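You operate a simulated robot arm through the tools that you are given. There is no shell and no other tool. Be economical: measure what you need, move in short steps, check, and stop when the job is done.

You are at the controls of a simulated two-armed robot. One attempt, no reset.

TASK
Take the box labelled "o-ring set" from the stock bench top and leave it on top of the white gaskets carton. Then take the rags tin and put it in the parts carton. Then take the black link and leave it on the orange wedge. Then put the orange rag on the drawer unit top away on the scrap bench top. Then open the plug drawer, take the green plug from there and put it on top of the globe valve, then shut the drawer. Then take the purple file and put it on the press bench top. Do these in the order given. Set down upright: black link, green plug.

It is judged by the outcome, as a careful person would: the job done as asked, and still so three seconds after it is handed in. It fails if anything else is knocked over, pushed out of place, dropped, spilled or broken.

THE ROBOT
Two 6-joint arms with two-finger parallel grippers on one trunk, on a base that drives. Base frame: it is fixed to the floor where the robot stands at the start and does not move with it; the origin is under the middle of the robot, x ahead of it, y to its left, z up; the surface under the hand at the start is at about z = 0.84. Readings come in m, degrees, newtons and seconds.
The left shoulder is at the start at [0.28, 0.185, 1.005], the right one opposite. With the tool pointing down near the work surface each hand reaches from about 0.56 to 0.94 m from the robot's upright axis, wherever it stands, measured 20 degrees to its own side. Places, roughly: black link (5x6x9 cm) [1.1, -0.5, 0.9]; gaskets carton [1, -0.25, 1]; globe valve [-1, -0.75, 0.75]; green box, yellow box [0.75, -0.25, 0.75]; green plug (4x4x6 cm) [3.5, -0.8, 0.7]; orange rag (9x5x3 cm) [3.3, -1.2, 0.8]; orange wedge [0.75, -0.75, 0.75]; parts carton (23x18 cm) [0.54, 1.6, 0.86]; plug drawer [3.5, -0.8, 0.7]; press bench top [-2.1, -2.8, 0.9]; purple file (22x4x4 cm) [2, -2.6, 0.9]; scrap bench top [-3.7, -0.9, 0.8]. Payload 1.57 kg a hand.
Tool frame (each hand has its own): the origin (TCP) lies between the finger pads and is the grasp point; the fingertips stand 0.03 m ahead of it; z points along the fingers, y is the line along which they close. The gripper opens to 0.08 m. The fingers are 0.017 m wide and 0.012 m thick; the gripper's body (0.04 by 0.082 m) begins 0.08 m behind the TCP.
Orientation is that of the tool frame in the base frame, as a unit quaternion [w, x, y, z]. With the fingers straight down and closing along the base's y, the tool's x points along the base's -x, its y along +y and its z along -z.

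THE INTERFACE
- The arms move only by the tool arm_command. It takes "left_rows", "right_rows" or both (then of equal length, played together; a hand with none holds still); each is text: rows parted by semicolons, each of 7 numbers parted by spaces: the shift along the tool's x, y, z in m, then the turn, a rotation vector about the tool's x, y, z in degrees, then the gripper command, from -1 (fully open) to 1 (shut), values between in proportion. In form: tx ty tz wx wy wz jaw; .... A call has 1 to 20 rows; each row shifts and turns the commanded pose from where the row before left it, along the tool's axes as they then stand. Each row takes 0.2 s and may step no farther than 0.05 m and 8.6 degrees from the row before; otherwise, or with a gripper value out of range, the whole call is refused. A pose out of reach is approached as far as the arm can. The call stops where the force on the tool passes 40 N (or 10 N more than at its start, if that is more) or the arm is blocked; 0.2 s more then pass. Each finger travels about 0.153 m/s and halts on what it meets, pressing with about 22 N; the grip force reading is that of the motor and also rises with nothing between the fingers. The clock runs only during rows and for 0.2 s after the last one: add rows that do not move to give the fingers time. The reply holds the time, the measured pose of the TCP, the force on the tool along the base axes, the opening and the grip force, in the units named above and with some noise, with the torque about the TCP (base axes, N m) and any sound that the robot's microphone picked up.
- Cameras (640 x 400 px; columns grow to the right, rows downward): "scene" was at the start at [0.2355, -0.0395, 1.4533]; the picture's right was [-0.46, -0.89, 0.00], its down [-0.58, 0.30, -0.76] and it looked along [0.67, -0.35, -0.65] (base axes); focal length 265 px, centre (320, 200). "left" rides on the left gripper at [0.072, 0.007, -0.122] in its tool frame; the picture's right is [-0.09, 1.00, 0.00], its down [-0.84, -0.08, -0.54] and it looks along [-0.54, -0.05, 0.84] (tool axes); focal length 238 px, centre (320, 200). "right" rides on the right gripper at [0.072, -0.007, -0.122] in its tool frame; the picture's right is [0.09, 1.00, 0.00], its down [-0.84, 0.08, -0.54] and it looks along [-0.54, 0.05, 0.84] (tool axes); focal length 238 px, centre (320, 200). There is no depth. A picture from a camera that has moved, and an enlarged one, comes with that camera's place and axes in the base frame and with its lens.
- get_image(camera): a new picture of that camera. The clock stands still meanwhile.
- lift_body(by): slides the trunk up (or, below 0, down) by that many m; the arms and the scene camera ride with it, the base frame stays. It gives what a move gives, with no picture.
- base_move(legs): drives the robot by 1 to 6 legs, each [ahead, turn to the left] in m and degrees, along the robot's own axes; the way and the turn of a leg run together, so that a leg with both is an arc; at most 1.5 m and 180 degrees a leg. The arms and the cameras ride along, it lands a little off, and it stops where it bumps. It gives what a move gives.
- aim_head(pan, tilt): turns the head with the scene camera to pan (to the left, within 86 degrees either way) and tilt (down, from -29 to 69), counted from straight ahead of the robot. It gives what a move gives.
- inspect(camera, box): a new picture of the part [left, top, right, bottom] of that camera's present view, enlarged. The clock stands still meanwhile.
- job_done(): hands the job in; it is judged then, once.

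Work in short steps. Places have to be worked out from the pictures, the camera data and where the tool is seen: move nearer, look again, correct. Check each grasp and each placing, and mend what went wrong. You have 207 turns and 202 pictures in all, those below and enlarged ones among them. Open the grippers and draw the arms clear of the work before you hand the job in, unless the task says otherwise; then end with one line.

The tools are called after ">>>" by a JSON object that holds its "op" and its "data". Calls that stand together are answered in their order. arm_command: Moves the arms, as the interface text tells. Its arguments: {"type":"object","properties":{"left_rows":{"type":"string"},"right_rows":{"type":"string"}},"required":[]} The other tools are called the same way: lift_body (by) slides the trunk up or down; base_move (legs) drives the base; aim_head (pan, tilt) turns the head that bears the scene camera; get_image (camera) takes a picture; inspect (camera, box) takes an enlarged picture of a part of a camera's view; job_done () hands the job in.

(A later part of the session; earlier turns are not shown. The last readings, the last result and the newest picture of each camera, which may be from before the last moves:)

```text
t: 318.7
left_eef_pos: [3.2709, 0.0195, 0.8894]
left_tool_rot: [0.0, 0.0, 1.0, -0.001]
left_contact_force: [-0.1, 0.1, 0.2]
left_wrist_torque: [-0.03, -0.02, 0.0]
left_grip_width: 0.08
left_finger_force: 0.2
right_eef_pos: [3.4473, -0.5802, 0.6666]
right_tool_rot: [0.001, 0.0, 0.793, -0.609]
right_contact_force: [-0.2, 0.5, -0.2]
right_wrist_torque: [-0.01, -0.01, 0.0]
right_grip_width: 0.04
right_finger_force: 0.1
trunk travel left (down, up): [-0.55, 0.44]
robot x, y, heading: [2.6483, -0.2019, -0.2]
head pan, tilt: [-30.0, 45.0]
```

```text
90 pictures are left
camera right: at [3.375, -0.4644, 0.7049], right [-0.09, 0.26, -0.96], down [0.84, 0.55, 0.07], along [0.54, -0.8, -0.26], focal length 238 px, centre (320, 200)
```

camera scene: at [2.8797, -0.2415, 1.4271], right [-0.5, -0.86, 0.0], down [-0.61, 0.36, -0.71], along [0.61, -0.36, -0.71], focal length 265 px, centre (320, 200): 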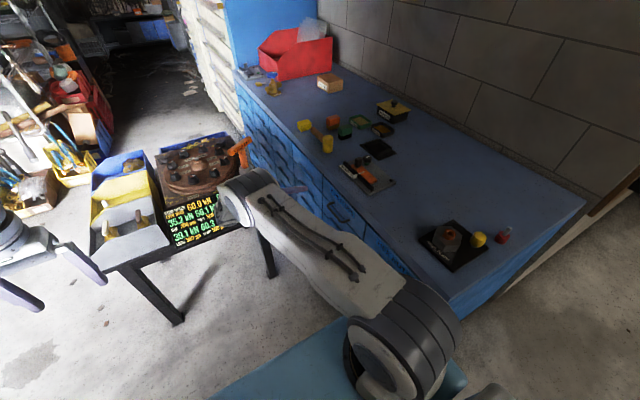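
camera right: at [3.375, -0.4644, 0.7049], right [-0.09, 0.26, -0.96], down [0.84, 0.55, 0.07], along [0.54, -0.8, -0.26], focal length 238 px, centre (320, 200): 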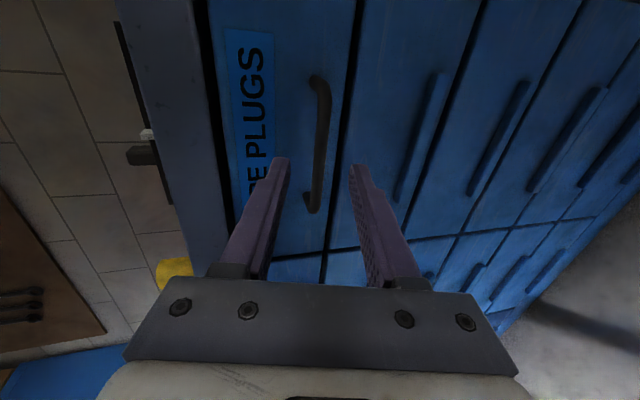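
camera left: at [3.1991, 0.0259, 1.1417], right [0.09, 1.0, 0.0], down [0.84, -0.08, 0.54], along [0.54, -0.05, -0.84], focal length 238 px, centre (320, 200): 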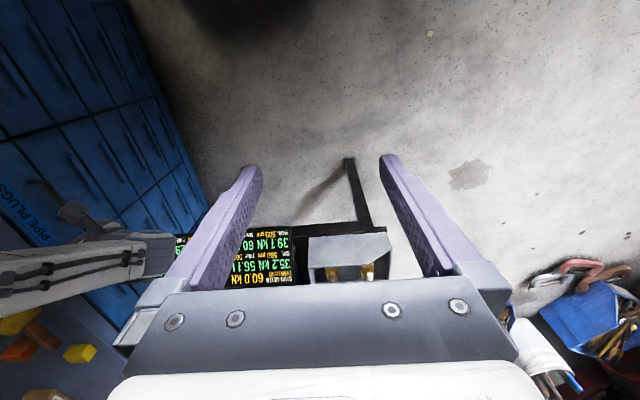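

The bar lies between the fingers. I advance the last 4.5 cm and close.

>>> {"op": "arm_command", "data": {"right_rows": "0 0 0.015 0 0 0 0; 0 0 0.015 0 0 0 0; 0 0 0.014 0 0 0 0; 0 0 0 0 0 0 0; 0 0 0 0 0 0 0.5; 0 0 0 0 0 0 1; 0 0 0 0 0 0 1; 0 0 0 0 0 0 1"}}

>>> {"op": "get_image", "data": {"camera": "right"}}

```text
t: 320.5
left_eef_pos: [3.2706, 0.0212, 0.8898]
left_tool_rot: [0.0, 0.0, 1.0, 0.0]
left_contact_force: [-0.1, 0.0, 0.1]
left_wrist_torque: [0.01, 0.01, 0.02]
left_grip_width: 0.0798
left_finger_force: 0.1
right_eef_pos: [3.4481, -0.6237, 0.6554]
right_tool_rot: [0.001, 0.0, 0.793, -0.609]
right_contact_force: [-0.1, 0.0, -4.4]
right_wrist_torque: [0.08, -0.03, 0.26]
right_grip_width: 0.0106
right_finger_force: 28.7
trunk travel left (down, up): [-0.55, 0.44]
robot x, y, heading: [2.6477, -0.1982, -0.1]
head pan, tilt: [-30.0, 45.0]
```

```text
89 pictures are left
camera right: at [3.3749, -0.5072, 0.6931], right [-0.09, 0.26, -0.96], down [0.84, 0.54, 0.07], along [0.54, -0.8, -0.26], focal length 238 px, centre (320, 200)
```

right: 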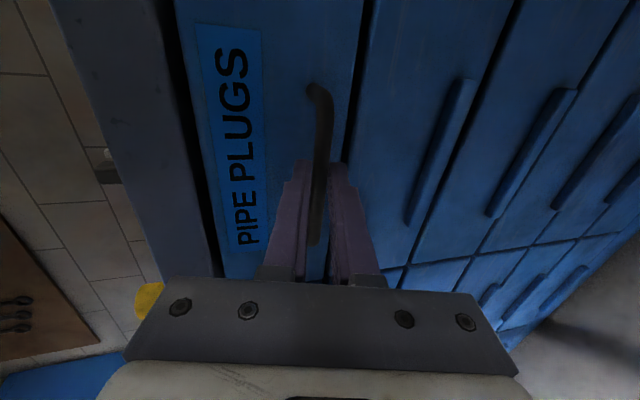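

Gripped the bar. I pull straight out in +y.

>>> {"op": "arm_command", "data": {"right_rows": "0 0.0026 -0.0097 0 0 0 1; 0 0.0052 -0.0193 0 0 0 1; 0 0.0052 -0.0193 0 0 0 1; 0 0.0052 -0.0193 0 0 0 1; 0 0.0052 -0.0193 0 0 0 1; 0 0.0052 -0.0193 0 0 0 1; 0 0 0 0 0 0 1"}}

>>> {"op": "get_image", "data": {"camera": "right"}}

>>> {"op": "get_image", "data": {"camera": "scene"}}

```text
t: 322.1
left_eef_pos: [3.27, 0.0205, 0.8896]
left_tool_rot: [0.0, 0.0, 1.0, -0.001]
left_contact_force: [-0.2, -0.1, -0.2]
left_wrist_torque: [0.03, 0.02, 0.0]
left_grip_width: 0.0801
left_finger_force: 0.0
right_eef_pos: [3.448, -0.5123, 0.6557]
right_tool_rot: [0.001, 0.0, 0.793, -0.609]
right_contact_force: [0.8, -0.2, -1.7]
right_wrist_torque: [0.0, 0.08, -0.04]
right_grip_width: 0.0111
right_finger_force: 28.5
trunk travel left (down, up): [-0.55, 0.44]
robot x, y, heading: [2.6538, -0.1998, -0.0]
head pan, tilt: [-30.0, 45.0]
```

```text
88 pictures are left
camera right: at [3.3747, -0.3963, 0.6929], right [-0.09, 0.26, -0.96], down [0.84, 0.55, 0.07], along [0.54, -0.8, -0.26], focal length 238 px, centre (320, 200)
```

right: 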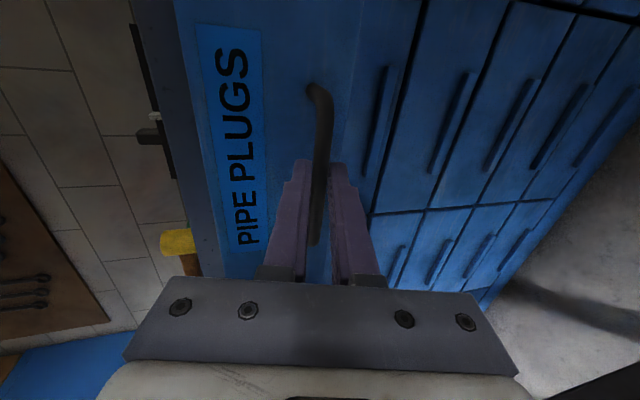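

```text
87 pictures are left
camera scene: at [2.8798, -0.2415, 1.297], right [-0.5, -0.86, 0.0], down [-0.61, 0.36, -0.71], along [0.61, -0.36, -0.71], focal length 265 px, centre (320, 200)
```

scene: 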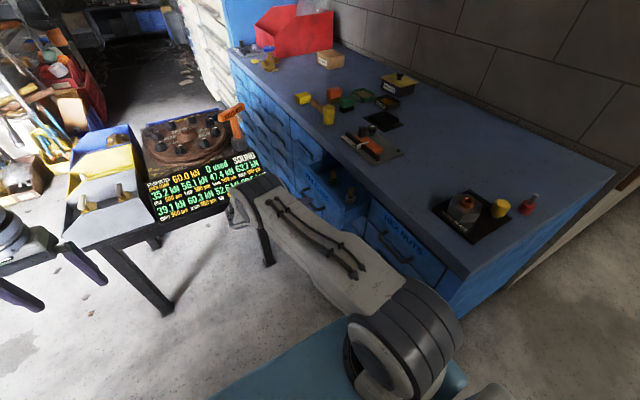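

The drawer opens and plugs are visible. I pull 8 cm further and check inside and around.

>>> {"op": "arm_command", "data": {"right_rows": "0 0.0052 -0.0193 0 0 0 1; 0 0.0052 -0.0193 0 0 0 1; 0 0.0052 -0.0193 0 0 0 1; 0 0.0052 -0.0193 0 0 0 1; 0 0 0 0 0 0 1"}}

>>> {"op": "inspect", "data": {"camera": "scene", "box": [130, 100, 430, 290]}}

>>> {"op": "get_image", "data": {"camera": "left"}}

```text
t: 323.3
left_eef_pos: [3.2697, 0.0183, 0.8901]
left_tool_rot: [0.0, 0.0, 1.0, 0.0]
left_contact_force: [0.1, 0.0, 0.8]
left_wrist_torque: [0.0, -0.01, 0.0]
left_grip_width: 0.0801
left_finger_force: 0.0
right_eef_pos: [3.4475, -0.4327, 0.6552]
right_tool_rot: [0.001, 0.0, 0.792, -0.61]
right_contact_force: [-2.9, -0.3, 1.3]
right_wrist_torque: [-0.03, 0.14, -0.35]
right_grip_width: 0.0108
right_finger_force: 28.7
trunk travel left (down, up): [-0.55, 0.44]
robot x, y, heading: [2.6492, -0.1972, -0.0]
head pan, tilt: [-30.0, 45.0]
```

```text
2.11 times, centred on (280, 195) of scene
camera zoom: at [2.8796, -0.2415, 1.2971], right [-0.5, -0.86, 0.0], down [-0.61, 0.36, -0.71], along [0.61, -0.36, -0.71], focal length 558 px, centre (404, 210)
```

zoom: 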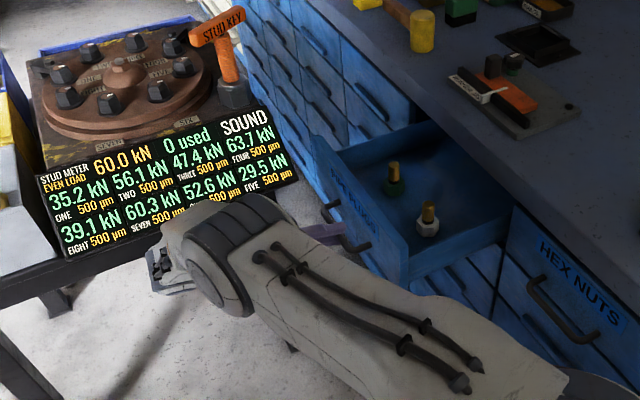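

```text
85 pictures are left
camera left: at [3.199, 0.0259, 1.0117], right [0.09, 1.0, 0.0], down [0.84, -0.08, 0.54], along [0.54, -0.05, -0.84], focal length 238 px, centre (320, 200)
```

left: 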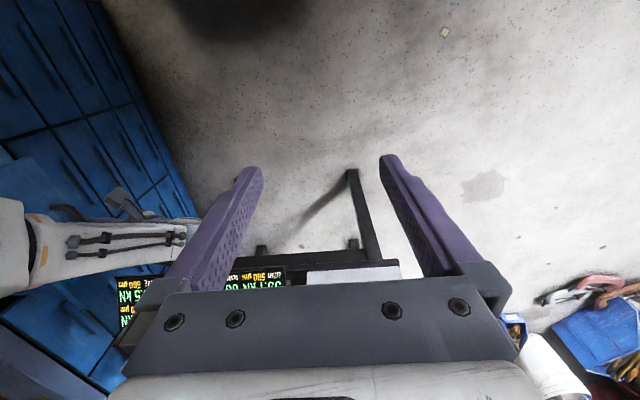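

Drawer is open ~19 cm; the green plug is at ≈[3.48, -0.574]. I release the handle, back away, rise and untilt.

>>> {"op": "arm_command", "data": {"right_rows": "0 0 0 0 0 0 0.3; 0 0 0 0 0 0 0; 0 0 0 0 0 0 0; 0 0.002 -0.02 0 0 0 0; 0 0.004 -0.03 0 0 0 0; 0 0.004 -0.03 0 0 0 0; 0 0 0 0 0 0 0; 0 -0.03 -0.01 0 0 0 -1; 0 -0.045 -0.012 0 0 0 -1; 0 -0.045 -0.012 0 0 0 -1; 0 -0.045 -0.012 0 0 0 -1; 0 -0.045 -0.012 0 0 0 -1; 0 0 0 0 0 0 -1"}}

>>> {"op": "inspect", "data": {"camera": "scene", "box": [130, 100, 430, 290]}}

```text
t: 326.1
left_eef_pos: [3.269, 0.0205, 0.8903]
left_tool_rot: [0.0, 0.0, 1.0, 0.0]
left_contact_force: [-0.7, 0.3, 0.0]
left_wrist_torque: [0.02, 0.03, -0.01]
left_grip_width: 0.0803
left_finger_force: 0.1
right_eef_pos: [3.4466, -0.3503, 0.8861]
right_tool_rot: [0.001, -0.001, 0.793, -0.61]
right_contact_force: [-0.3, -0.3, 0.5]
right_wrist_torque: [0.0, -0.02, 0.01]
right_grip_width: 0.0801
right_finger_force: 0.0
trunk travel left (down, up): [-0.55, 0.44]
robot x, y, heading: [2.6477, -0.2056, -0.2]
head pan, tilt: [-30.0, 45.0]
```

```text
2.11 times, centred on (280, 195) of scene
camera zoom: at [2.8797, -0.2415, 1.297], right [-0.5, -0.86, 0.0], down [-0.61, 0.36, -0.71], along [0.61, -0.36, -0.71], focal length 558 px, centre (404, 210)
```

zoom: 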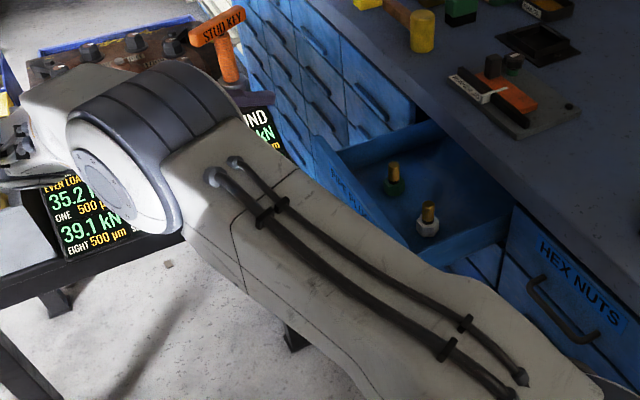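

Drawer stays open. I raise the trunk 0.15, untilt the hand, and move above the green plug.

>>> {"op": "lift_body", "data": {"by": 0.15}}

>>> {"op": "arm_command", "data": {"right_rows": "0 0 0 -7.5 0 0 -1; 0 0 0 -7.5 0 0 -1; 0 0 0 -7.5 0 0 -1; 0 0 0 -7.5 0 0 -1; 0 0 0 -7.5 0 0 -1; 0 0 0 -7.5 0 0 -1; 0 0 0 -7.5 0 0 -1; 0 0 0 -7.5 0 0 -1; 0 0 0 -7.5 0 0 -1; 0 0 0 -7.5 0 0 -1; -0.006 -0.045 0 0 0 0 -1; -0.006 -0.045 0 0 0 0 -1; -0.006 -0.045 0 0 0 0 -1; -0.006 -0.045 0 0 0 0 -1; -0.006 -0.04 0 0 0 0 -1; 0 0 0 0 0 0 -1"}}

>>> {"op": "get_image", "data": {"camera": "right"}}

```text
t: 327.9
left_eef_pos: [3.2699, 0.0207, 1.0398]
left_tool_rot: [0.0, 0.0, 1.0, 0.001]
left_contact_force: [0.5, 0.0, 0.3]
left_wrist_torque: [0.06, -0.01, -0.02]
left_grip_width: 0.0801
left_finger_force: 0.0
right_eef_pos: [3.447, -0.3512, 1.0353]
right_tool_rot: [0.002, -0.001, 0.793, -0.609]
right_contact_force: [0.2, -0.7, 0.0]
right_wrist_torque: [0.01, 0.02, -0.04]
right_grip_width: 0.0798
right_finger_force: 0.0
trunk travel left (down, up): [-0.7, 0.29]
robot x, y, heading: [2.6458, -0.1982, 0.0]
head pan, tilt: [-30.0, 45.0]
```

```text
t: 331.3
left_eef_pos: [3.2713, 0.0197, 1.0403]
left_tool_rot: [0.0, 0.001, 1.0, 0.0]
left_contact_force: [-0.6, -0.3, 0.2]
left_wrist_torque: [0.0, 0.01, -0.01]
left_grip_width: 0.0802
left_finger_force: 0.0
right_eef_pos: [3.4781, -0.5726, 1.0352]
right_tool_rot: [0.001, -0.001, 1.0, 0.0]
right_contact_force: [0.2, -0.4, -0.3]
right_wrist_torque: [0.02, 0.02, 0.01]
right_grip_width: 0.0799
right_finger_force: 0.1
trunk travel left (down, up): [-0.7, 0.29]
robot x, y, heading: [2.6486, -0.2015, -0.3]
head pan, tilt: [-30.0, 45.0]
```

```text
83 pictures are left
camera right: at [3.4051, -0.5797, 1.1568], right [-0.09, 1.0, 0.0], down [0.84, 0.08, 0.54], along [0.54, 0.05, -0.84], focal length 238 px, centre (320, 200)
```

right: 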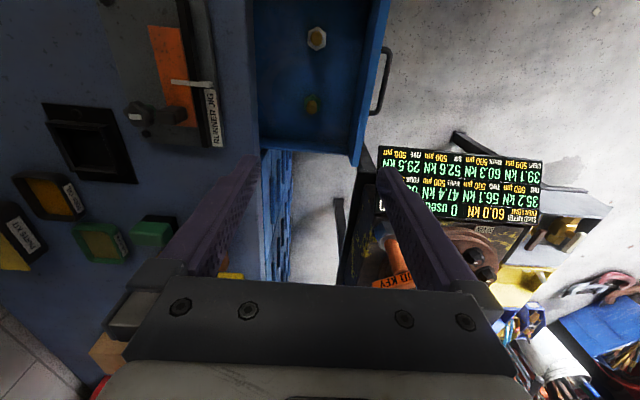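

>>> {"op": "inspect", "data": {"camera": "right", "box": [240, 0, 400, 160]}}

```text
2.50 times, centred on (320, 80) of right
camera zoom: at [3.4051, -0.5797, 1.1568], right [-0.09, 1.0, 0.0], down [0.84, 0.08, 0.54], along [0.54, 0.05, -0.84], focal length 596 px, centre (320, 500)
```

zoom: 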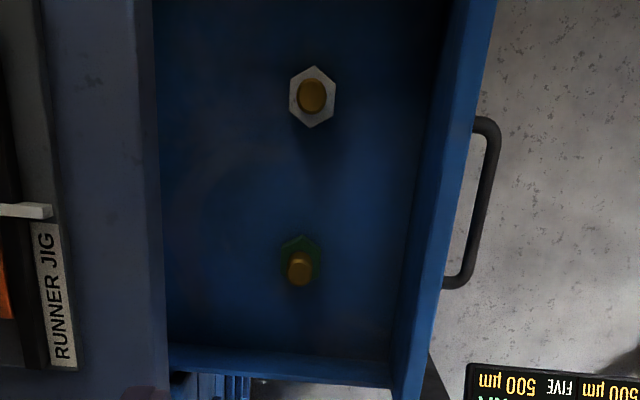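

The green plug is at ≈[3.500, -0.586], mid z≈0.66, hex flats facing ±y. I align, lower the trunk 0.15 and descend in steps.

>>> {"op": "arm_command", "data": {"right_rows": "-0.011 -0.007 0 0 0 0 -1; -0.011 -0.0065 0 0 0 0 -1; 0 0 0 0 0 0 -1"}}

>>> {"op": "lift_body", "data": {"by": -0.15}}

>>> {"op": "arm_command", "data": {"right_rows": "0 0 0.04 0 0 0 -1; 0 0 0.04 0 0 0 -1; 0 0 0.04 0 0 0 -1; 0 0 0 0 0 0 -1"}}

>>> {"op": "get_image", "data": {"camera": "right"}}

```text
t: 332.1
left_eef_pos: [3.2698, 0.0203, 1.038]
left_tool_rot: [0.0, 0.0, 1.0, 0.0]
left_contact_force: [-0.4, 0.1, 0.1]
left_wrist_torque: [0.0, 0.0, 0.03]
left_grip_width: 0.0799
left_finger_force: 0.0
right_eef_pos: [3.4997, -0.5844, 1.0356]
right_tool_rot: [0.0, -0.001, 1.0, 0.001]
right_contact_force: [0.9, -0.8, -0.9]
right_wrist_torque: [0.04, 0.0, -0.03]
right_grip_width: 0.0802
right_finger_force: 0.1
trunk travel left (down, up): [-0.7, 0.29]
robot x, y, heading: [2.648, -0.2011, -0.3]
head pan, tilt: [-30.0, 45.0]
```

```text
t: 333.8
left_eef_pos: [3.2701, 0.0213, 0.8896]
left_tool_rot: [0.0, 0.0, 1.0, 0.0]
left_contact_force: [-0.3, -0.4, -0.5]
left_wrist_torque: [-0.02, -0.02, 0.0]
left_grip_width: 0.0801
left_finger_force: 0.1
right_eef_pos: [3.4994, -0.586, 0.8868]
right_tool_rot: [0.001, 0.0, 1.0, -0.001]
right_contact_force: [0.6, 0.8, -0.1]
right_wrist_torque: [0.0, 0.02, -0.02]
right_grip_width: 0.0804
right_finger_force: 0.1
trunk travel left (down, up): [-0.55, 0.44]
robot x, y, heading: [2.6493, -0.2018, 0.0]
head pan, tilt: [-30.0, 45.0]
```

```text
t: 334.8
left_eef_pos: [3.2708, 0.0208, 0.8903]
left_tool_rot: [0.0, 0.0, 1.0, 0.0]
left_contact_force: [0.2, 0.7, 0.1]
left_wrist_torque: [0.0, 0.0, 0.01]
left_grip_width: 0.0801
left_finger_force: 0.1
right_eef_pos: [3.4999, -0.5832, 0.7666]
right_tool_rot: [0.002, -0.001, 1.0, -0.001]
right_contact_force: [1.0, 0.4, -0.2]
right_wrist_torque: [0.01, -0.01, -0.02]
right_grip_width: 0.08
right_finger_force: 0.0
trunk travel left (down, up): [-0.55, 0.44]
robot x, y, heading: [2.6464, -0.1994, -0.1]
head pan, tilt: [-30.0, 45.0]
```

```text
81 pictures are left
camera right: at [3.4264, -0.592, 0.8874], right [-0.09, 1.0, 0.0], down [0.84, 0.08, 0.54], along [0.54, 0.05, -0.84], focal length 238 px, centre (320, 200)
```

right: 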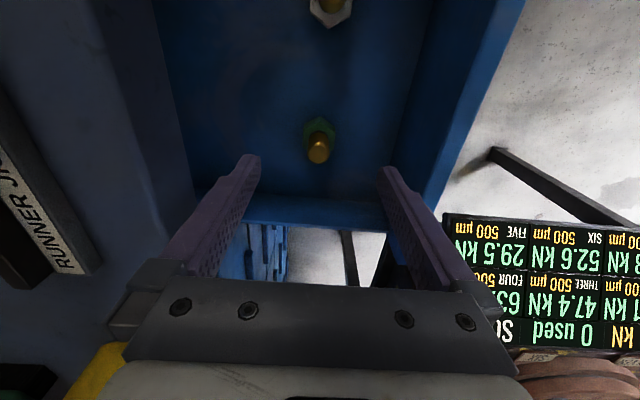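

Aligned (stem top z≈0.69). Descend to z≈0.665 and close.

>>> {"op": "arm_command", "data": {"right_rows": "0 -0.002 0.03 0 0 0 -1; 0 0 0.03 0 0 0 -1; 0 0 0.025 0 0 0 -1; 0 0 0.015 0 0 0 -1; 0 0 0 0 0 0 -1"}}

>>> {"op": "get_image", "data": {"camera": "right"}}

```text
t: 336.0
left_eef_pos: [3.2711, 0.0194, 0.8891]
left_tool_rot: [0.001, 0.0, 1.0, 0.0]
left_contact_force: [-0.2, -0.4, -0.7]
left_wrist_torque: [0.03, 0.01, -0.02]
left_grip_width: 0.0801
left_finger_force: 0.1
right_eef_pos: [3.4999, -0.5868, 0.6664]
right_tool_rot: [0.002, -0.001, 1.0, 0.0]
right_contact_force: [-0.4, -1.0, 0.6]
right_wrist_torque: [-0.02, -0.01, 0.02]
right_grip_width: 0.0799
right_finger_force: 0.0
trunk travel left (down, up): [-0.55, 0.44]
robot x, y, heading: [2.6495, -0.1988, -0.0]
head pan, tilt: [-30.0, 45.0]
```

```text
80 pictures are left
camera right: at [3.4271, -0.594, 0.7866], right [-0.09, 1.0, 0.0], down [0.84, 0.08, 0.54], along [0.54, 0.05, -0.84], focal length 238 px, centre (320, 200)
```

right: 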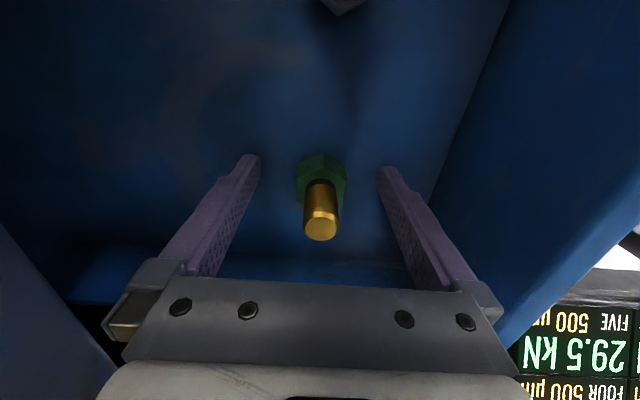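

Fingers straddle the hex. Close and lift gently.

>>> {"op": "arm_command", "data": {"right_rows": "0 0 0.003 0 0 0 -1; 0 0 0 0 0 0 -0.2; 0 0 0 0 0 0 0.4; 0 0 0 0 0 0 1; 0 0 0 0 0 0 1; 0 0 0 0 0 0 1; 0 0 0 0 0 0 1; 0 0 -0.006 0 0 0 1; 0 0 -0.01 0 0 0 1; 0 0 -0.014 0 0 0 1; 0 0 0 0 0 0 1"}}

>>> {"op": "get_image", "data": {"camera": "right"}}

```text
t: 338.4
left_eef_pos: [3.2696, 0.0202, 0.89]
left_tool_rot: [-0.001, 0.0, 1.0, 0.0]
left_contact_force: [-0.1, 0.1, -0.1]
left_wrist_torque: [-0.01, 0.0, 0.0]
left_grip_width: 0.08
left_finger_force: 0.0
right_eef_pos: [3.4999, -0.5872, 0.6932]
right_tool_rot: [0.001, -0.001, 1.0, -0.001]
right_contact_force: [-0.5, -0.4, -0.8]
right_wrist_torque: [-0.01, 0.04, 0.01]
right_grip_width: 0.0315
right_finger_force: 21.7
trunk travel left (down, up): [-0.55, 0.44]
robot x, y, heading: [2.6506, -0.1971, -0.3]
head pan, tilt: [-30.0, 45.0]
```

```text
79 pictures are left
camera right: at [3.4269, -0.5938, 0.8141], right [-0.09, 1.0, 0.0], down [0.84, 0.08, 0.54], along [0.54, 0.05, -0.84], focal length 238 px, centre (320, 200)
```

right: 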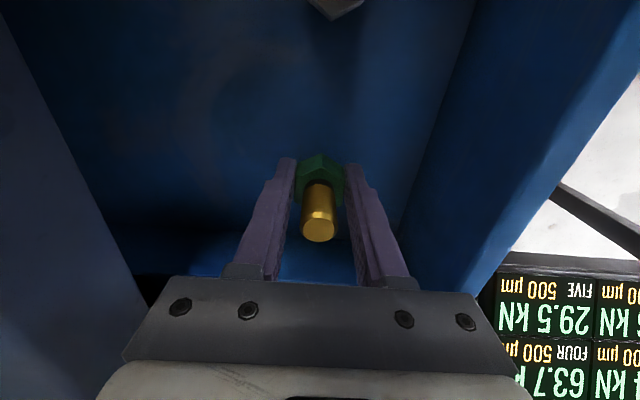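

Plug held (31.5 mm). I raise the trunk, retract the hand and drive back out.

>>> {"op": "lift_body", "data": {"by": 0.43}}

>>> {"op": "arm_command", "data": {"right_rows": "0.02 0.02 0 0 0 0 1; 0.025 0.025 0 0 0 0 1; 0.025 0.025 0 0 0 0 1; 0.025 0.025 0 0 0 0 1; 0.025 0.025 0 0 0 0 1; 0.025 0.025 0 0 0 0 1; 0.025 0.025 0 0 0 0 1; 0.025 0.02 0 0 0 0 1; 0.025 0 0 0 0 0 1; 0 0 0 0 0 0 1"}}

>>> {"op": "base_move", "data": {"legs": [[0, 55], [-1.5, 0], [-0.2, 0], [0, 125], [1.3, 0]]}}

>>> {"op": "aim_head", "data": {"pan": -30, "tilt": 30}}

>>> {"op": "get_image", "data": {"camera": "right"}}

```text
refused: 0.43 is not a number from -0.4 to 0.4
```

```text
t: 339.6
left_eef_pos: [3.2708, 0.0187, 0.8897]
left_tool_rot: [0.0, -0.001, 1.0, 0.0]
left_contact_force: [0.3, -0.3, -0.4]
left_wrist_torque: [0.0, -0.01, 0.04]
left_grip_width: 0.08
left_finger_force: 0.1
right_eef_pos: [3.3962, -0.4879, 0.6942]
right_tool_rot: [0.01, 0.002, 1.0, -0.006]
right_contact_force: [-1.2, -3.0, -0.4]
right_wrist_torque: [0.12, -0.04, 0.06]
right_grip_width: 0.0314
right_finger_force: 22.0
trunk travel left (down, up): [-0.55, 0.44]
robot x, y, heading: [2.6508, -0.1999, -0.4]
head pan, tilt: [-30.0, 45.0]
stopped in row 5 (right hand): the force on the tool passed its limit at 55 N (the readings are from after the stop); the commanded pose is now the measured one
```

```text
t: 340.3
left_eef_pos: [3.2678, 0.025, 0.8897]
left_tool_rot: [0.001, -0.003, 1.0, 0.0]
left_contact_force: [-0.8, 0.9, 0.0]
left_wrist_torque: [0.0, -0.01, -0.01]
left_grip_width: 0.0797
left_finger_force: 0.0
right_eef_pos: [3.3968, -0.4875, 0.6946]
right_tool_rot: [0.009, -0.002, 1.0, -0.007]
right_contact_force: [0.7, -1.0, 0.3]
right_wrist_torque: [0.04, -0.04, -0.01]
right_grip_width: 0.0315
right_finger_force: 21.8
trunk travel left (down, up): [-0.55, 0.44]
robot x, y, heading: [2.6496, -0.1979, 0.0]
head pan, tilt: [-30.0, 45.0]
stopped in leg 1: the force on the tool passed its limit at 62 N (the readings are from after the stop); the commanded pose is now the measured one
```

```text
t: 341.1
left_eef_pos: [3.2678, 0.0256, 0.8894]
left_tool_rot: [0.0, -0.005, 1.0, 0.001]
left_contact_force: [-1.3, 0.2, -0.7]
left_wrist_torque: [0.02, 0.0, 0.02]
left_grip_width: 0.0802
left_finger_force: 0.0
right_eef_pos: [3.3964, -0.4869, 0.6943]
right_tool_rot: [0.01, -0.001, 1.0, -0.007]
right_contact_force: [0.1, -3.9, -1.5]
right_wrist_torque: [0.15, 0.0, -0.03]
right_grip_width: 0.0315
right_finger_force: 21.2
trunk travel left (down, up): [-0.55, 0.44]
robot x, y, heading: [2.6442, -0.2036, 0.3]
head pan, tilt: [-30.0, 30.0]
```

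```text
78 pictures are left
camera right: at [3.3217, -0.4928, 0.8144], right [-0.1, 1.0, -0.02], down [0.83, 0.09, 0.56], along [0.55, 0.04, -0.83], focal length 238 px, centre (320, 200)
```

right: 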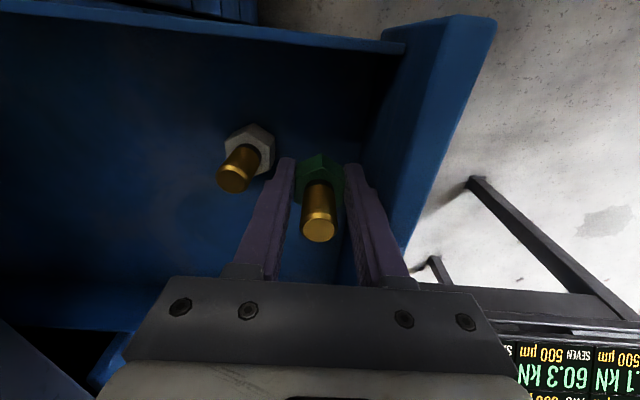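

The trunk lift was refused and the hand bumped the drawer's front wall; nothing fell and the plug is still held. I shift slightly away from the white plug, then go straight up.

>>> {"op": "arm_command", "data": {"right_rows": "-0.01 -0.001 0 0 0 0 1; -0.01 -0.001 0 0 0 0 1; -0.01 -0.001 0 0 0 0 1; 0 0 -0.02 0 0 0 1; 0 0 -0.03 0 0 0 1; 0 0 -0.03 0 0 0 1; 0 0 -0.03 0 0 0 1; 0 0 0 0 0 0 1"}}

>>> {"op": "get_image", "data": {"camera": "right"}}

```text
t: 342.9
left_eef_pos: [3.2689, 0.026, 0.8888]
left_tool_rot: [0.0, -0.005, 1.0, 0.0]
left_contact_force: [-0.1, -0.3, 0.5]
left_wrist_torque: [-0.03, 0.03, -0.03]
left_grip_width: 0.08
left_finger_force: 0.0
right_eef_pos: [3.4247, -0.4876, 0.8049]
right_tool_rot: [0.009, -0.001, 1.0, -0.008]
right_contact_force: [0.5, -0.1, -1.3]
right_wrist_torque: [-0.04, -0.03, -0.01]
right_grip_width: 0.0313
right_finger_force: 21.8
trunk travel left (down, up): [-0.55, 0.44]
robot x, y, heading: [2.6477, -0.1997, 0.1]
head pan, tilt: [-30.0, 30.0]
```

```text
77 pictures are left
camera right: at [3.3505, -0.493, 0.9255], right [-0.1, 1.0, -0.02], down [0.83, 0.09, 0.55], along [0.55, 0.04, -0.83], focal length 238 px, centre (320, 200)
```

right: 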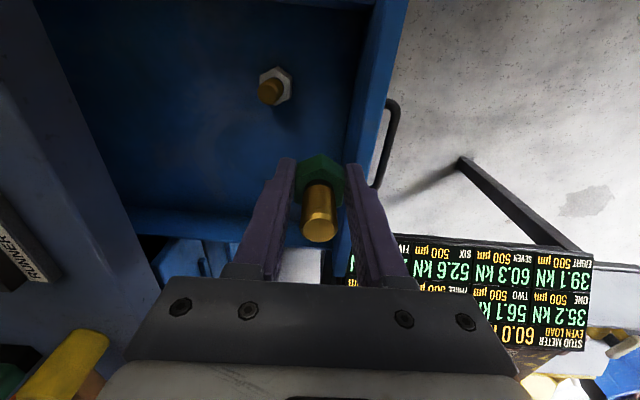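

Clear; white plug stands. Now raise the trunk 0.35.

>>> {"op": "lift_body", "data": {"by": 0.35}}

>>> {"op": "arm_command", "data": {"right_rows": "0.03 0.025 0 0 0 0 1; 0.03 0.025 0 0 0 0 1; 0.03 0.025 0 0 0 0 1; 0.03 0.025 0 0 0 0 1; 0.03 0 0 0 0 0 1; 0.03 0 0 0 0 0 1; 0 0 0 0 0 0 1"}}

```text
t: 346.3
left_eef_pos: [3.2681, 0.0251, 1.2397]
left_tool_rot: [0.0, -0.005, 1.0, 0.0]
left_contact_force: [-0.1, -0.4, -0.2]
left_wrist_torque: [0.01, -0.02, -0.01]
left_grip_width: 0.0801
left_finger_force: 0.0
right_eef_pos: [3.4256, -0.4882, 1.1551]
right_tool_rot: [0.009, -0.002, 1.0, -0.008]
right_contact_force: [0.1, 0.3, -1.1]
right_wrist_torque: [0.06, -0.02, -0.05]
right_grip_width: 0.0313
right_finger_force: 21.9
trunk travel left (down, up): [-0.9, 0.09]
robot x, y, heading: [2.6493, -0.1983, 0.2]
head pan, tilt: [-30.0, 30.0]
```

```text
t: 347.9
left_eef_pos: [3.2679, 0.0264, 1.2397]
left_tool_rot: [0.001, -0.004, 1.0, 0.0]
left_contact_force: [0.3, 0.2, -0.4]
left_wrist_torque: [-0.03, 0.01, -0.02]
left_grip_width: 0.0797
left_finger_force: 0.0
right_eef_pos: [3.2449, -0.3889, 1.1513]
right_tool_rot: [0.009, -0.001, 1.0, -0.008]
right_contact_force: [-0.8, -0.1, -1.0]
right_wrist_torque: [-0.03, 0.01, 0.03]
right_grip_width: 0.0316
right_finger_force: 22.1
trunk travel left (down, up): [-0.9, 0.09]
robot x, y, heading: [2.6477, -0.199, 0.2]
head pan, tilt: [-30.0, 30.0]
```

Now drive out to the corridor.

>>> {"op": "arm_command", "data": {"right_rows": "0 0 0 -0.9 1.0 0 1; 0 0 0 0 0 0 1"}}

>>> {"op": "base_move", "data": {"legs": [[0, 55], [-1.5, 0], [-0.2, 0], [0, 125]]}}

```text
t: 348.5
left_eef_pos: [3.2684, 0.0244, 1.2402]
left_tool_rot: [0.0, -0.005, 1.0, -0.001]
left_contact_force: [-0.1, -0.8, -0.4]
left_wrist_torque: [-0.02, -0.03, 0.03]
left_grip_width: 0.08
left_finger_force: 0.0
right_eef_pos: [3.2444, -0.3896, 1.1502]
right_tool_rot: [-0.001, -0.002, 1.0, 0.0]
right_contact_force: [-0.2, 0.0, -1.1]
right_wrist_torque: [0.0, 0.02, -0.01]
right_grip_width: 0.0313
right_finger_force: 22.2
trunk travel left (down, up): [-0.9, 0.09]
robot x, y, heading: [2.6509, -0.1993, 0.3]
head pan, tilt: [-30.0, 30.0]
```

```text
t: 364.7
left_eef_pos: [1.0512, -1.8, 1.2396]
left_tool_rot: [0.0, 1.0, -0.005, 0.0]
left_contact_force: [-0.5, -0.4, 0.2]
left_wrist_torque: [-0.04, 0.01, -0.02]
left_grip_width: 0.0803
left_finger_force: 0.0
right_eef_pos: [1.0816, -1.3847, 1.1497]
right_tool_rot: [-0.001, 1.0, -0.007, -0.001]
right_contact_force: [0.3, 0.7, -1.1]
right_wrist_torque: [0.01, -0.03, 0.05]
right_grip_width: 0.0314
right_finger_force: 22.0
trunk travel left (down, up): [-0.9, 0.09]
robot x, y, heading: [1.6739, -1.5852, 179.2]
head pan, tilt: [-30.0, 30.0]
```

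Continue: along the corridor, then diagonally into the aisle facing the valve stand.

>>> {"op": "base_move", "data": {"legs": [[1.38, 0], [0, -41.2], [0.93, 0], [0, 42]]}}

>>> {"op": "aim_head", "data": {"pan": -10, "tilt": 48}}

>>> {"op": "get_image", "data": {"camera": "scene"}}

>>> {"op": "get_image", "data": {"camera": "right"}}

```text
t: 380.0
left_eef_pos: [-1.0277, -1.1813, 1.2408]
left_tool_rot: [-0.001, 1.0, 0.007, 0.0]
left_contact_force: [-0.5, -0.3, 0.4]
left_wrist_torque: [-0.01, 0.01, 0.01]
left_grip_width: 0.0801
left_finger_force: 0.1
right_eef_pos: [-1.0085, -0.7672, 1.1507]
right_tool_rot: [0.0, 1.0, 0.006, 0.0]
right_contact_force: [0.4, -0.7, -0.6]
right_wrist_torque: [-0.05, 0.02, 0.02]
right_grip_width: 0.0317
right_finger_force: 22.1
trunk travel left (down, up): [-0.9, 0.09]
robot x, y, heading: [-0.4108, -0.9562, -179.2]
head pan, tilt: [-30.0, 30.0]
```

```text
t: 380.8
left_eef_pos: [-1.0291, -1.1819, 1.2392]
left_tool_rot: [0.0, 1.0, 0.007, 0.0]
left_contact_force: [0.0, -0.2, 0.3]
left_wrist_torque: [-0.04, 0.04, 0.02]
left_grip_width: 0.08
left_finger_force: 0.0
right_eef_pos: [-1.0093, -0.7678, 1.1503]
right_tool_rot: [0.0, 1.0, 0.005, 0.0]
right_contact_force: [0.6, -1.4, -0.4]
right_wrist_torque: [0.01, -0.01, -0.01]
right_grip_width: 0.0314
right_finger_force: 21.7
trunk travel left (down, up): [-0.9, 0.09]
robot x, y, heading: [-0.4112, -0.9554, -179.6]
head pan, tilt: [-10.0, 48.0]
```

```text
76 pictures are left
camera scene: at [-0.6486, -0.9414, 1.6429], right [0.16, 0.99, 0.0], down [0.73, -0.12, -0.67], along [-0.66, 0.11, -0.74], focal length 265 px, centre (320, 200)
```

scene: 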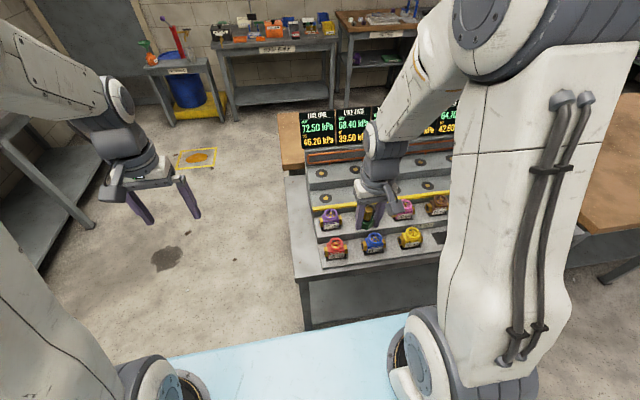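

```text
75 pictures are left
camera right: at [-0.9378, -0.76, 1.2718], right [0.1, -0.99, 0.0], down [-0.84, -0.09, 0.54], along [-0.54, -0.06, -0.84], focal length 238 px, centre (320, 200)
```

right: 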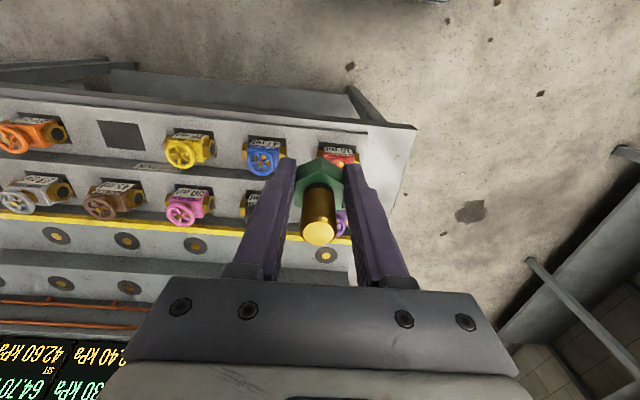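

>>> {"op": "inspect", "data": {"camera": "scene", "box": [285, 185, 465, 275]}}

>>> {"op": "inspect", "data": {"camera": "right", "box": [120, 100, 380, 260]}}

```text
3.56 times, centred on (375, 230) of scene
camera zoom: at [-0.6486, -0.9414, 1.6429], right [0.16, 0.99, 0.0], down [0.73, -0.12, -0.67], along [-0.66, 0.11, -0.74], focal length 942 px, centre (124, 93)
```

zoom: 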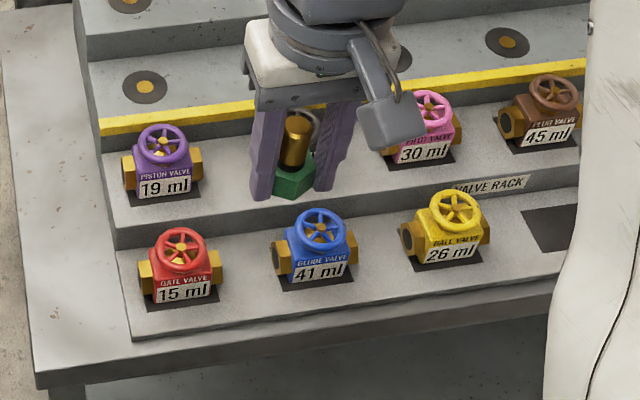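

```text
2.46 times, centred on (250, 180) of right
camera zoom: at [-0.9378, -0.76, 1.2718], right [0.1, -0.99, 0.0], down [-0.84, -0.09, 0.54], along [-0.54, -0.06, -0.84], focal length 587 px, centre (492, 249)
```

zoom: 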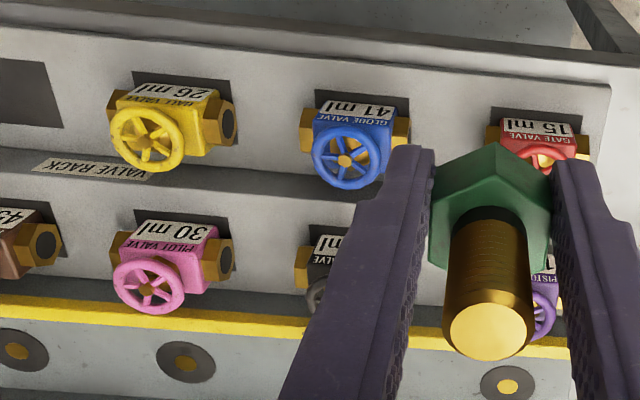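

The blue one is the GLOBE VALVE; its handwheel centre is ≈[-1.114, -0.677, 0.897]. I move the plug above it and look again.

>>> {"op": "arm_command", "data": {"right_rows": "-0.026 -0.0228 0.0175 0 0 0 1; -0.026 -0.0228 0.0175 0 0 0 1; -0.026 -0.0228 0.0175 0 0 0 1; -0.026 -0.0228 0.0175 0 0 0 1; 0 0 0 0 0 0 1; 0 0 0 0 0 0 1"}}

>>> {"op": "get_image", "data": {"camera": "right"}}

>>> {"op": "inspect", "data": {"camera": "scene", "box": [285, 165, 465, 275]}}

```text
t: 382.2
left_eef_pos: [-1.03, -1.1817, 1.2395]
left_tool_rot: [0.0, 1.0, 0.007, -0.001]
left_contact_force: [0.8, -0.8, 0.7]
left_wrist_torque: [0.01, 0.02, -0.02]
left_grip_width: 0.0797
left_finger_force: 0.1
right_eef_pos: [-1.1131, -0.6766, 1.0791]
right_tool_rot: [0.001, 1.0, 0.005, 0.001]
right_contact_force: [0.4, -0.1, -1.0]
right_wrist_torque: [0.0, -0.01, -0.01]
right_grip_width: 0.0312
right_finger_force: 22.1
trunk travel left (down, up): [-0.9, 0.09]
robot x, y, heading: [-0.4103, -0.9481, -179.3]
head pan, tilt: [-10.0, 48.0]
```

```text
72 pictures are left
camera right: at [-1.0417, -0.6689, 1.2018], right [0.1, -0.99, 0.0], down [-0.84, -0.09, 0.54], along [-0.54, -0.06, -0.84], focal length 238 px, centre (320, 200)
```

right: 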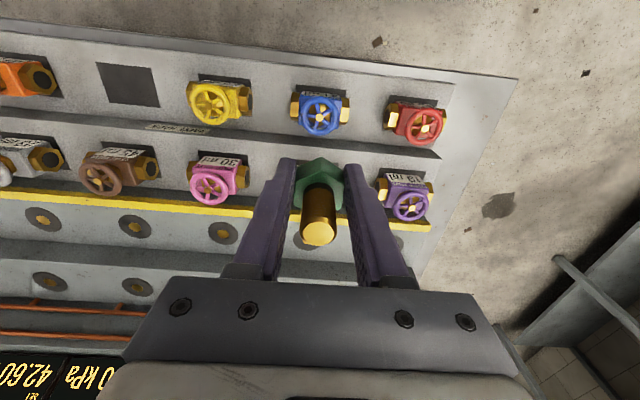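

```text
3.56 times, centred on (375, 220) of scene
camera zoom: at [-0.6484, -0.9415, 1.6429], right [0.16, 0.99, 0.0], down [0.73, -0.12, -0.67], along [-0.66, 0.11, -0.74], focal length 942 px, centre (124, 129)
```

zoom: 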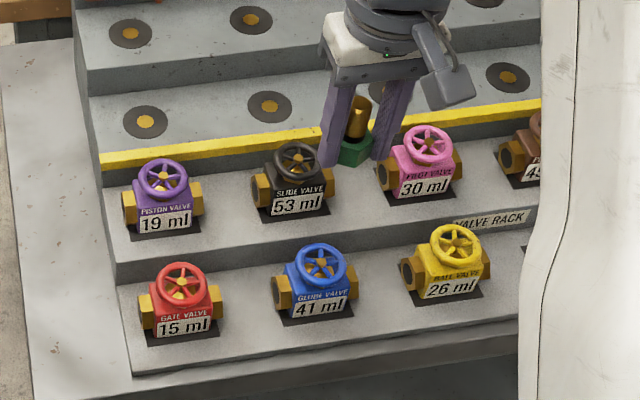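

Aligned with the wheel (≈[-1.115, -0.678], z≈0.895). I descend to just above it.

>>> {"op": "arm_command", "data": {"right_rows": "-0.002 0.001 0.03 0 0 0 1; 0 0 0.03 0 0 0 1; 0 0 0.03 0 0 0 1; 0 0 0.03 0 0 0 1; 0 0 0.015 0 0 0 1; 0 0 0 0 0 0 1"}}

>>> {"op": "get_image", "data": {"camera": "right"}}

>>> {"op": "inspect", "data": {"camera": "scene", "box": [325, 195, 425, 260]}}

```text
t: 383.6
left_eef_pos: [-1.0301, -1.1816, 1.2399]
left_tool_rot: [0.0, 1.0, 0.006, 0.0]
left_contact_force: [0.1, -0.5, -0.3]
left_wrist_torque: [0.0, -0.01, -0.01]
left_grip_width: 0.0799
left_finger_force: 0.0
right_eef_pos: [-1.1149, -0.6786, 0.9437]
right_tool_rot: [0.0, 1.0, 0.006, -0.001]
right_contact_force: [1.2, -0.6, -1.1]
right_wrist_torque: [-0.01, -0.02, 0.0]
right_grip_width: 0.0313
right_finger_force: 22.3
trunk travel left (down, up): [-0.9, 0.09]
robot x, y, heading: [-0.4121, -0.9521, -179.4]
head pan, tilt: [-10.0, 48.0]
```

```text
70 pictures are left
camera right: at [-1.0448, -0.671, 1.0661], right [0.1, -0.99, 0.0], down [-0.84, -0.09, 0.54], along [-0.54, -0.06, -0.84], focal length 238 px, centre (320, 200)
```

right: 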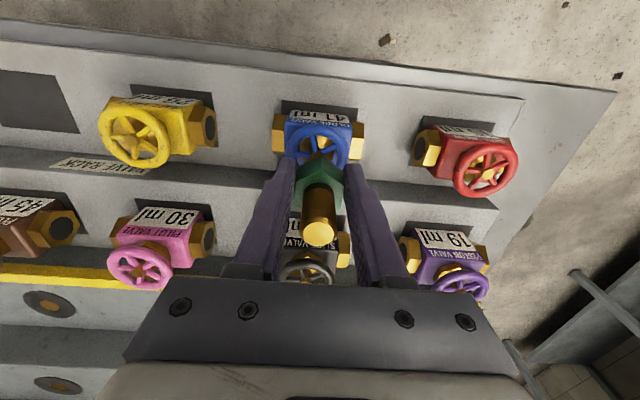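

```text
6.15 times, centred on (375, 228) of scene
camera zoom: at [-0.6486, -0.9414, 1.6428], right [0.16, 0.99, 0.0], down [0.73, -0.12, -0.67], along [-0.66, 0.11, -0.74], focal length 1631 px, centre (-18, 31)
```

zoom: 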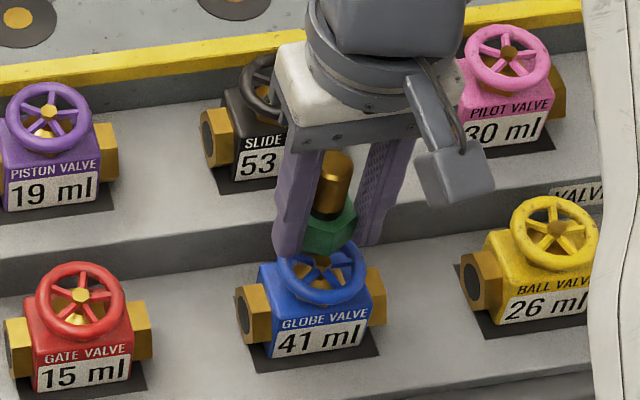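

The plug sits ≈7 mm too far in −x; I correct by +6 mm and lower in millimetre steps.

>>> {"op": "arm_command", "data": {"right_rows": "0.006 0 0 0 0 0 1; 0 0 0.004 0 0 0 1; 0 0 0.004 0 0 0 1; 0 0 0 0 0 0 1"}}

>>> {"op": "inspect", "data": {"camera": "scene", "box": [325, 195, 425, 260]}}

```text
t: 384.6
left_eef_pos: [-1.0287, -1.1815, 1.2386]
left_tool_rot: [0.001, 1.0, 0.008, 0.0]
left_contact_force: [0.0, 0.4, -0.1]
left_wrist_torque: [0.0, 0.01, -0.02]
left_grip_width: 0.08
left_finger_force: 0.2
right_eef_pos: [-1.1097, -0.6775, 0.9362]
right_tool_rot: [0.0, 1.0, 0.004, 0.001]
right_contact_force: [0.4, -0.4, -0.9]
right_wrist_torque: [0.01, 0.0, -0.02]
right_grip_width: 0.0314
right_finger_force: 22.0
trunk travel left (down, up): [-0.9, 0.09]
robot x, y, heading: [-0.4121, -0.9545, -179.6]
head pan, tilt: [-10.0, 48.0]
```

```text
6.15 times, centred on (375, 228) of scene
camera zoom: at [-0.6487, -0.9414, 1.6428], right [0.16, 0.99, 0.0], down [0.73, -0.12, -0.67], along [-0.66, 0.11, -0.74], focal length 1631 px, centre (-18, 31)
```

zoom: 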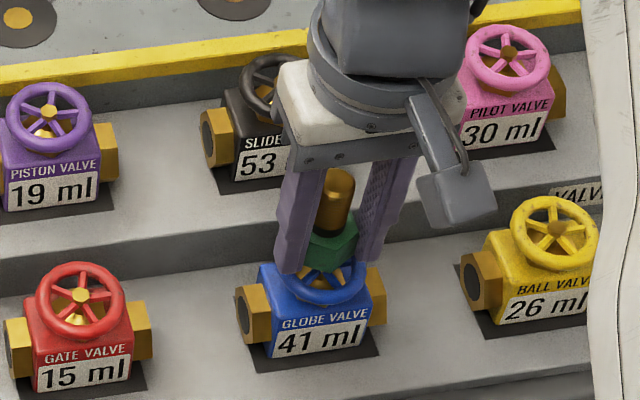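

Careful comparison suggests another +7 mm in x and −3 mm in y. I correct and check again.

>>> {"op": "arm_command", "data": {"right_rows": "0.007 0.003 0 0 0 0 1; 0 0 0 0 0 0 1"}}

>>> {"op": "inspect", "data": {"camera": "scene", "box": [340, 210, 400, 250]}}

>>> {"op": "inspect", "data": {"camera": "right", "box": [250, 90, 390, 260]}}

```text
t: 385.2
left_eef_pos: [-1.0291, -1.1815, 1.2383]
left_tool_rot: [0.0, 1.0, 0.008, -0.001]
left_contact_force: [-0.5, 0.0, -1.5]
left_wrist_torque: [0.0, 0.01, 0.01]
left_grip_width: 0.0801
left_finger_force: 0.2
right_eef_pos: [-1.1029, -0.6816, 0.9375]
right_tool_rot: [0.0, 1.0, 0.006, 0.0]
right_contact_force: [-0.3, 0.5, -1.1]
right_wrist_torque: [-0.01, -0.03, -0.01]
right_grip_width: 0.0313
right_finger_force: 21.4
trunk travel left (down, up): [-0.9, 0.09]
robot x, y, heading: [-0.4138, -0.9509, -179.0]
head pan, tilt: [-10.0, 48.0]
```

```text
10.00 times, centred on (370, 230) of scene
camera zoom: at [-0.6486, -0.9414, 1.6428], right [0.16, 0.99, 0.0], down [0.73, -0.12, -0.67], along [-0.66, 0.11, -0.74], focal length 2650 px, centre (-180, -100)
```

zoom: 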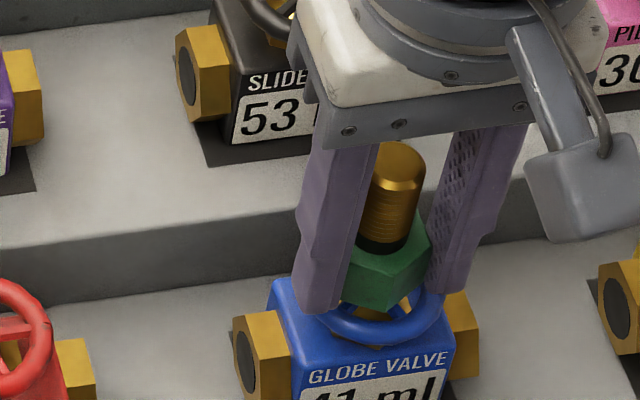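

```text
2.35 times, centred on (320, 175) of right
camera zoom: at [-1.0318, -0.6736, 1.0593], right [0.1, -0.99, 0.0], down [-0.84, -0.09, 0.54], along [-0.54, -0.06, -0.84], focal length 561 px, centre (320, 259)
```

zoom: 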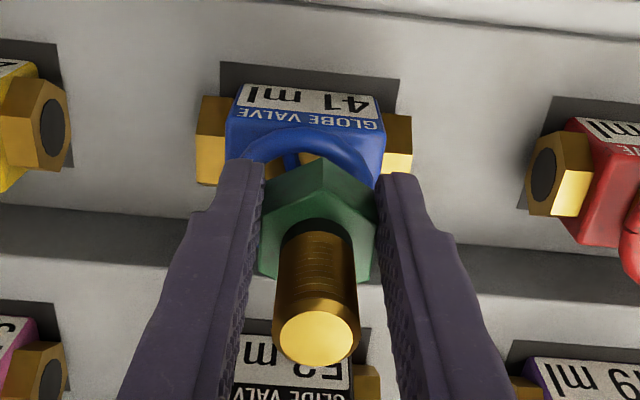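

Now within ~4 mm; small correction, then lower till contact.

>>> {"op": "arm_command", "data": {"right_rows": "-0.003 0.001 0 0 0 0 1; 0 0 0.002 0 0 0 1; 0 0 0.002 0 0 0 1; 0 0 0.002 0 0 0 1; 0 0 0 0 0 0 1"}}

```text
t: 386.4
left_eef_pos: [-1.0293, -1.1808, 1.24]
left_tool_rot: [0.0, 1.0, 0.006, 0.001]
left_contact_force: [-0.2, -0.1, 0.6]
left_wrist_torque: [0.0, 0.0, -0.01]
left_grip_width: 0.0799
left_finger_force: 0.1
right_eef_pos: [-1.1059, -0.6813, 0.9314]
right_tool_rot: [0.0, 1.0, 0.005, 0.0]
right_contact_force: [0.3, -0.5, -0.7]
right_wrist_torque: [0.0, 0.0, -0.01]
right_grip_width: 0.0313
right_finger_force: 21.8
trunk travel left (down, up): [-0.9, 0.09]
robot x, y, heading: [-0.4065, -0.9559, -179.2]
head pan, tilt: [-10.0, 48.0]
```

>>> {"op": "arm_command", "data": {"right_rows": "0 0 0.002 0 0 0 1; 0 0 0.002 0 0 0 1; 0 0 0 0 0 0 1"}}

>>> {"op": "inspect", "data": {"camera": "scene", "box": [340, 210, 400, 250]}}

```text
t: 387.2
left_eef_pos: [-1.0286, -1.181, 1.2395]
left_tool_rot: [0.0, 1.0, 0.007, -0.001]
left_contact_force: [-0.6, -0.6, 0.3]
left_wrist_torque: [0.0, 0.02, 0.02]
left_grip_width: 0.08
left_finger_force: 0.0
right_eef_pos: [-1.1054, -0.6819, 0.9292]
right_tool_rot: [0.0, 1.0, 0.005, 0.0]
right_contact_force: [2.8, 0.4, 9.5]
right_wrist_torque: [0.05, 0.12, -0.01]
right_grip_width: 0.0313
right_finger_force: 21.6
trunk travel left (down, up): [-0.9, 0.09]
robot x, y, heading: [-0.4088, -0.9529, -179.4]
head pan, tilt: [-10.0, 48.0]
```

```text
10.00 times, centred on (370, 230) of scene
camera zoom: at [-0.648, -0.9416, 1.6431], right [0.16, 0.99, 0.0], down [0.73, -0.12, -0.67], along [-0.66, 0.11, -0.74], focal length 2650 px, centre (-180, -100)
```

zoom: 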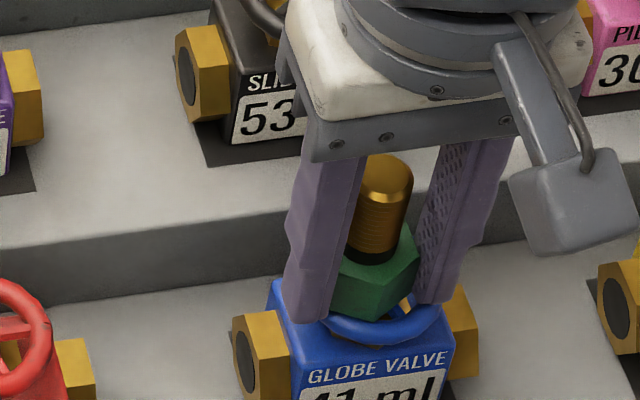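

Contact made (≈10 N), plug upright and centred within ~3 mm. I open slowly.

>>> {"op": "arm_command", "data": {"right_rows": "0 0 -0.001 0 0 0 1; 0 0 0 0 0 0 0.8; 0 0 0 0 0 0 0.5; 0 0 0 0 0 0 0.2; 0 0 0 0 0 0 0; 0 0 0 0 0 0 0"}}

>>> {"op": "inspect", "data": {"camera": "scene", "box": [340, 210, 400, 250]}}

```text
t: 388.6
left_eef_pos: [-1.0291, -1.1814, 1.2389]
left_tool_rot: [-0.001, 1.0, 0.007, 0.0]
left_contact_force: [0.3, 0.1, 0.5]
left_wrist_torque: [-0.06, -0.02, 0.01]
left_grip_width: 0.08
left_finger_force: 0.1
right_eef_pos: [-1.1058, -0.6819, 0.9291]
right_tool_rot: [0.0, 1.0, 0.005, 0.0]
right_contact_force: [0.1, 0.3, -0.4]
right_wrist_torque: [0.02, -0.02, -0.01]
right_grip_width: 0.04
right_finger_force: 0.0
trunk travel left (down, up): [-0.9, 0.09]
robot x, y, heading: [-0.4151, -0.9552, -179.2]
head pan, tilt: [-10.0, 48.0]
```

```text
10.00 times, centred on (370, 230) of scene
camera zoom: at [-0.6486, -0.9414, 1.6428], right [0.16, 0.99, 0.0], down [0.73, -0.12, -0.67], along [-0.66, 0.11, -0.74], focal length 2650 px, centre (-180, -100)
```

zoom: 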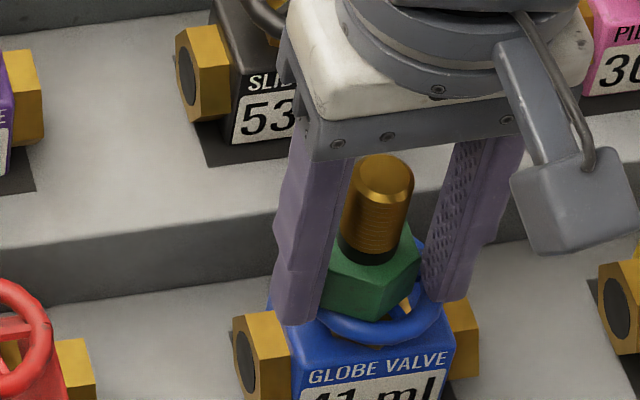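

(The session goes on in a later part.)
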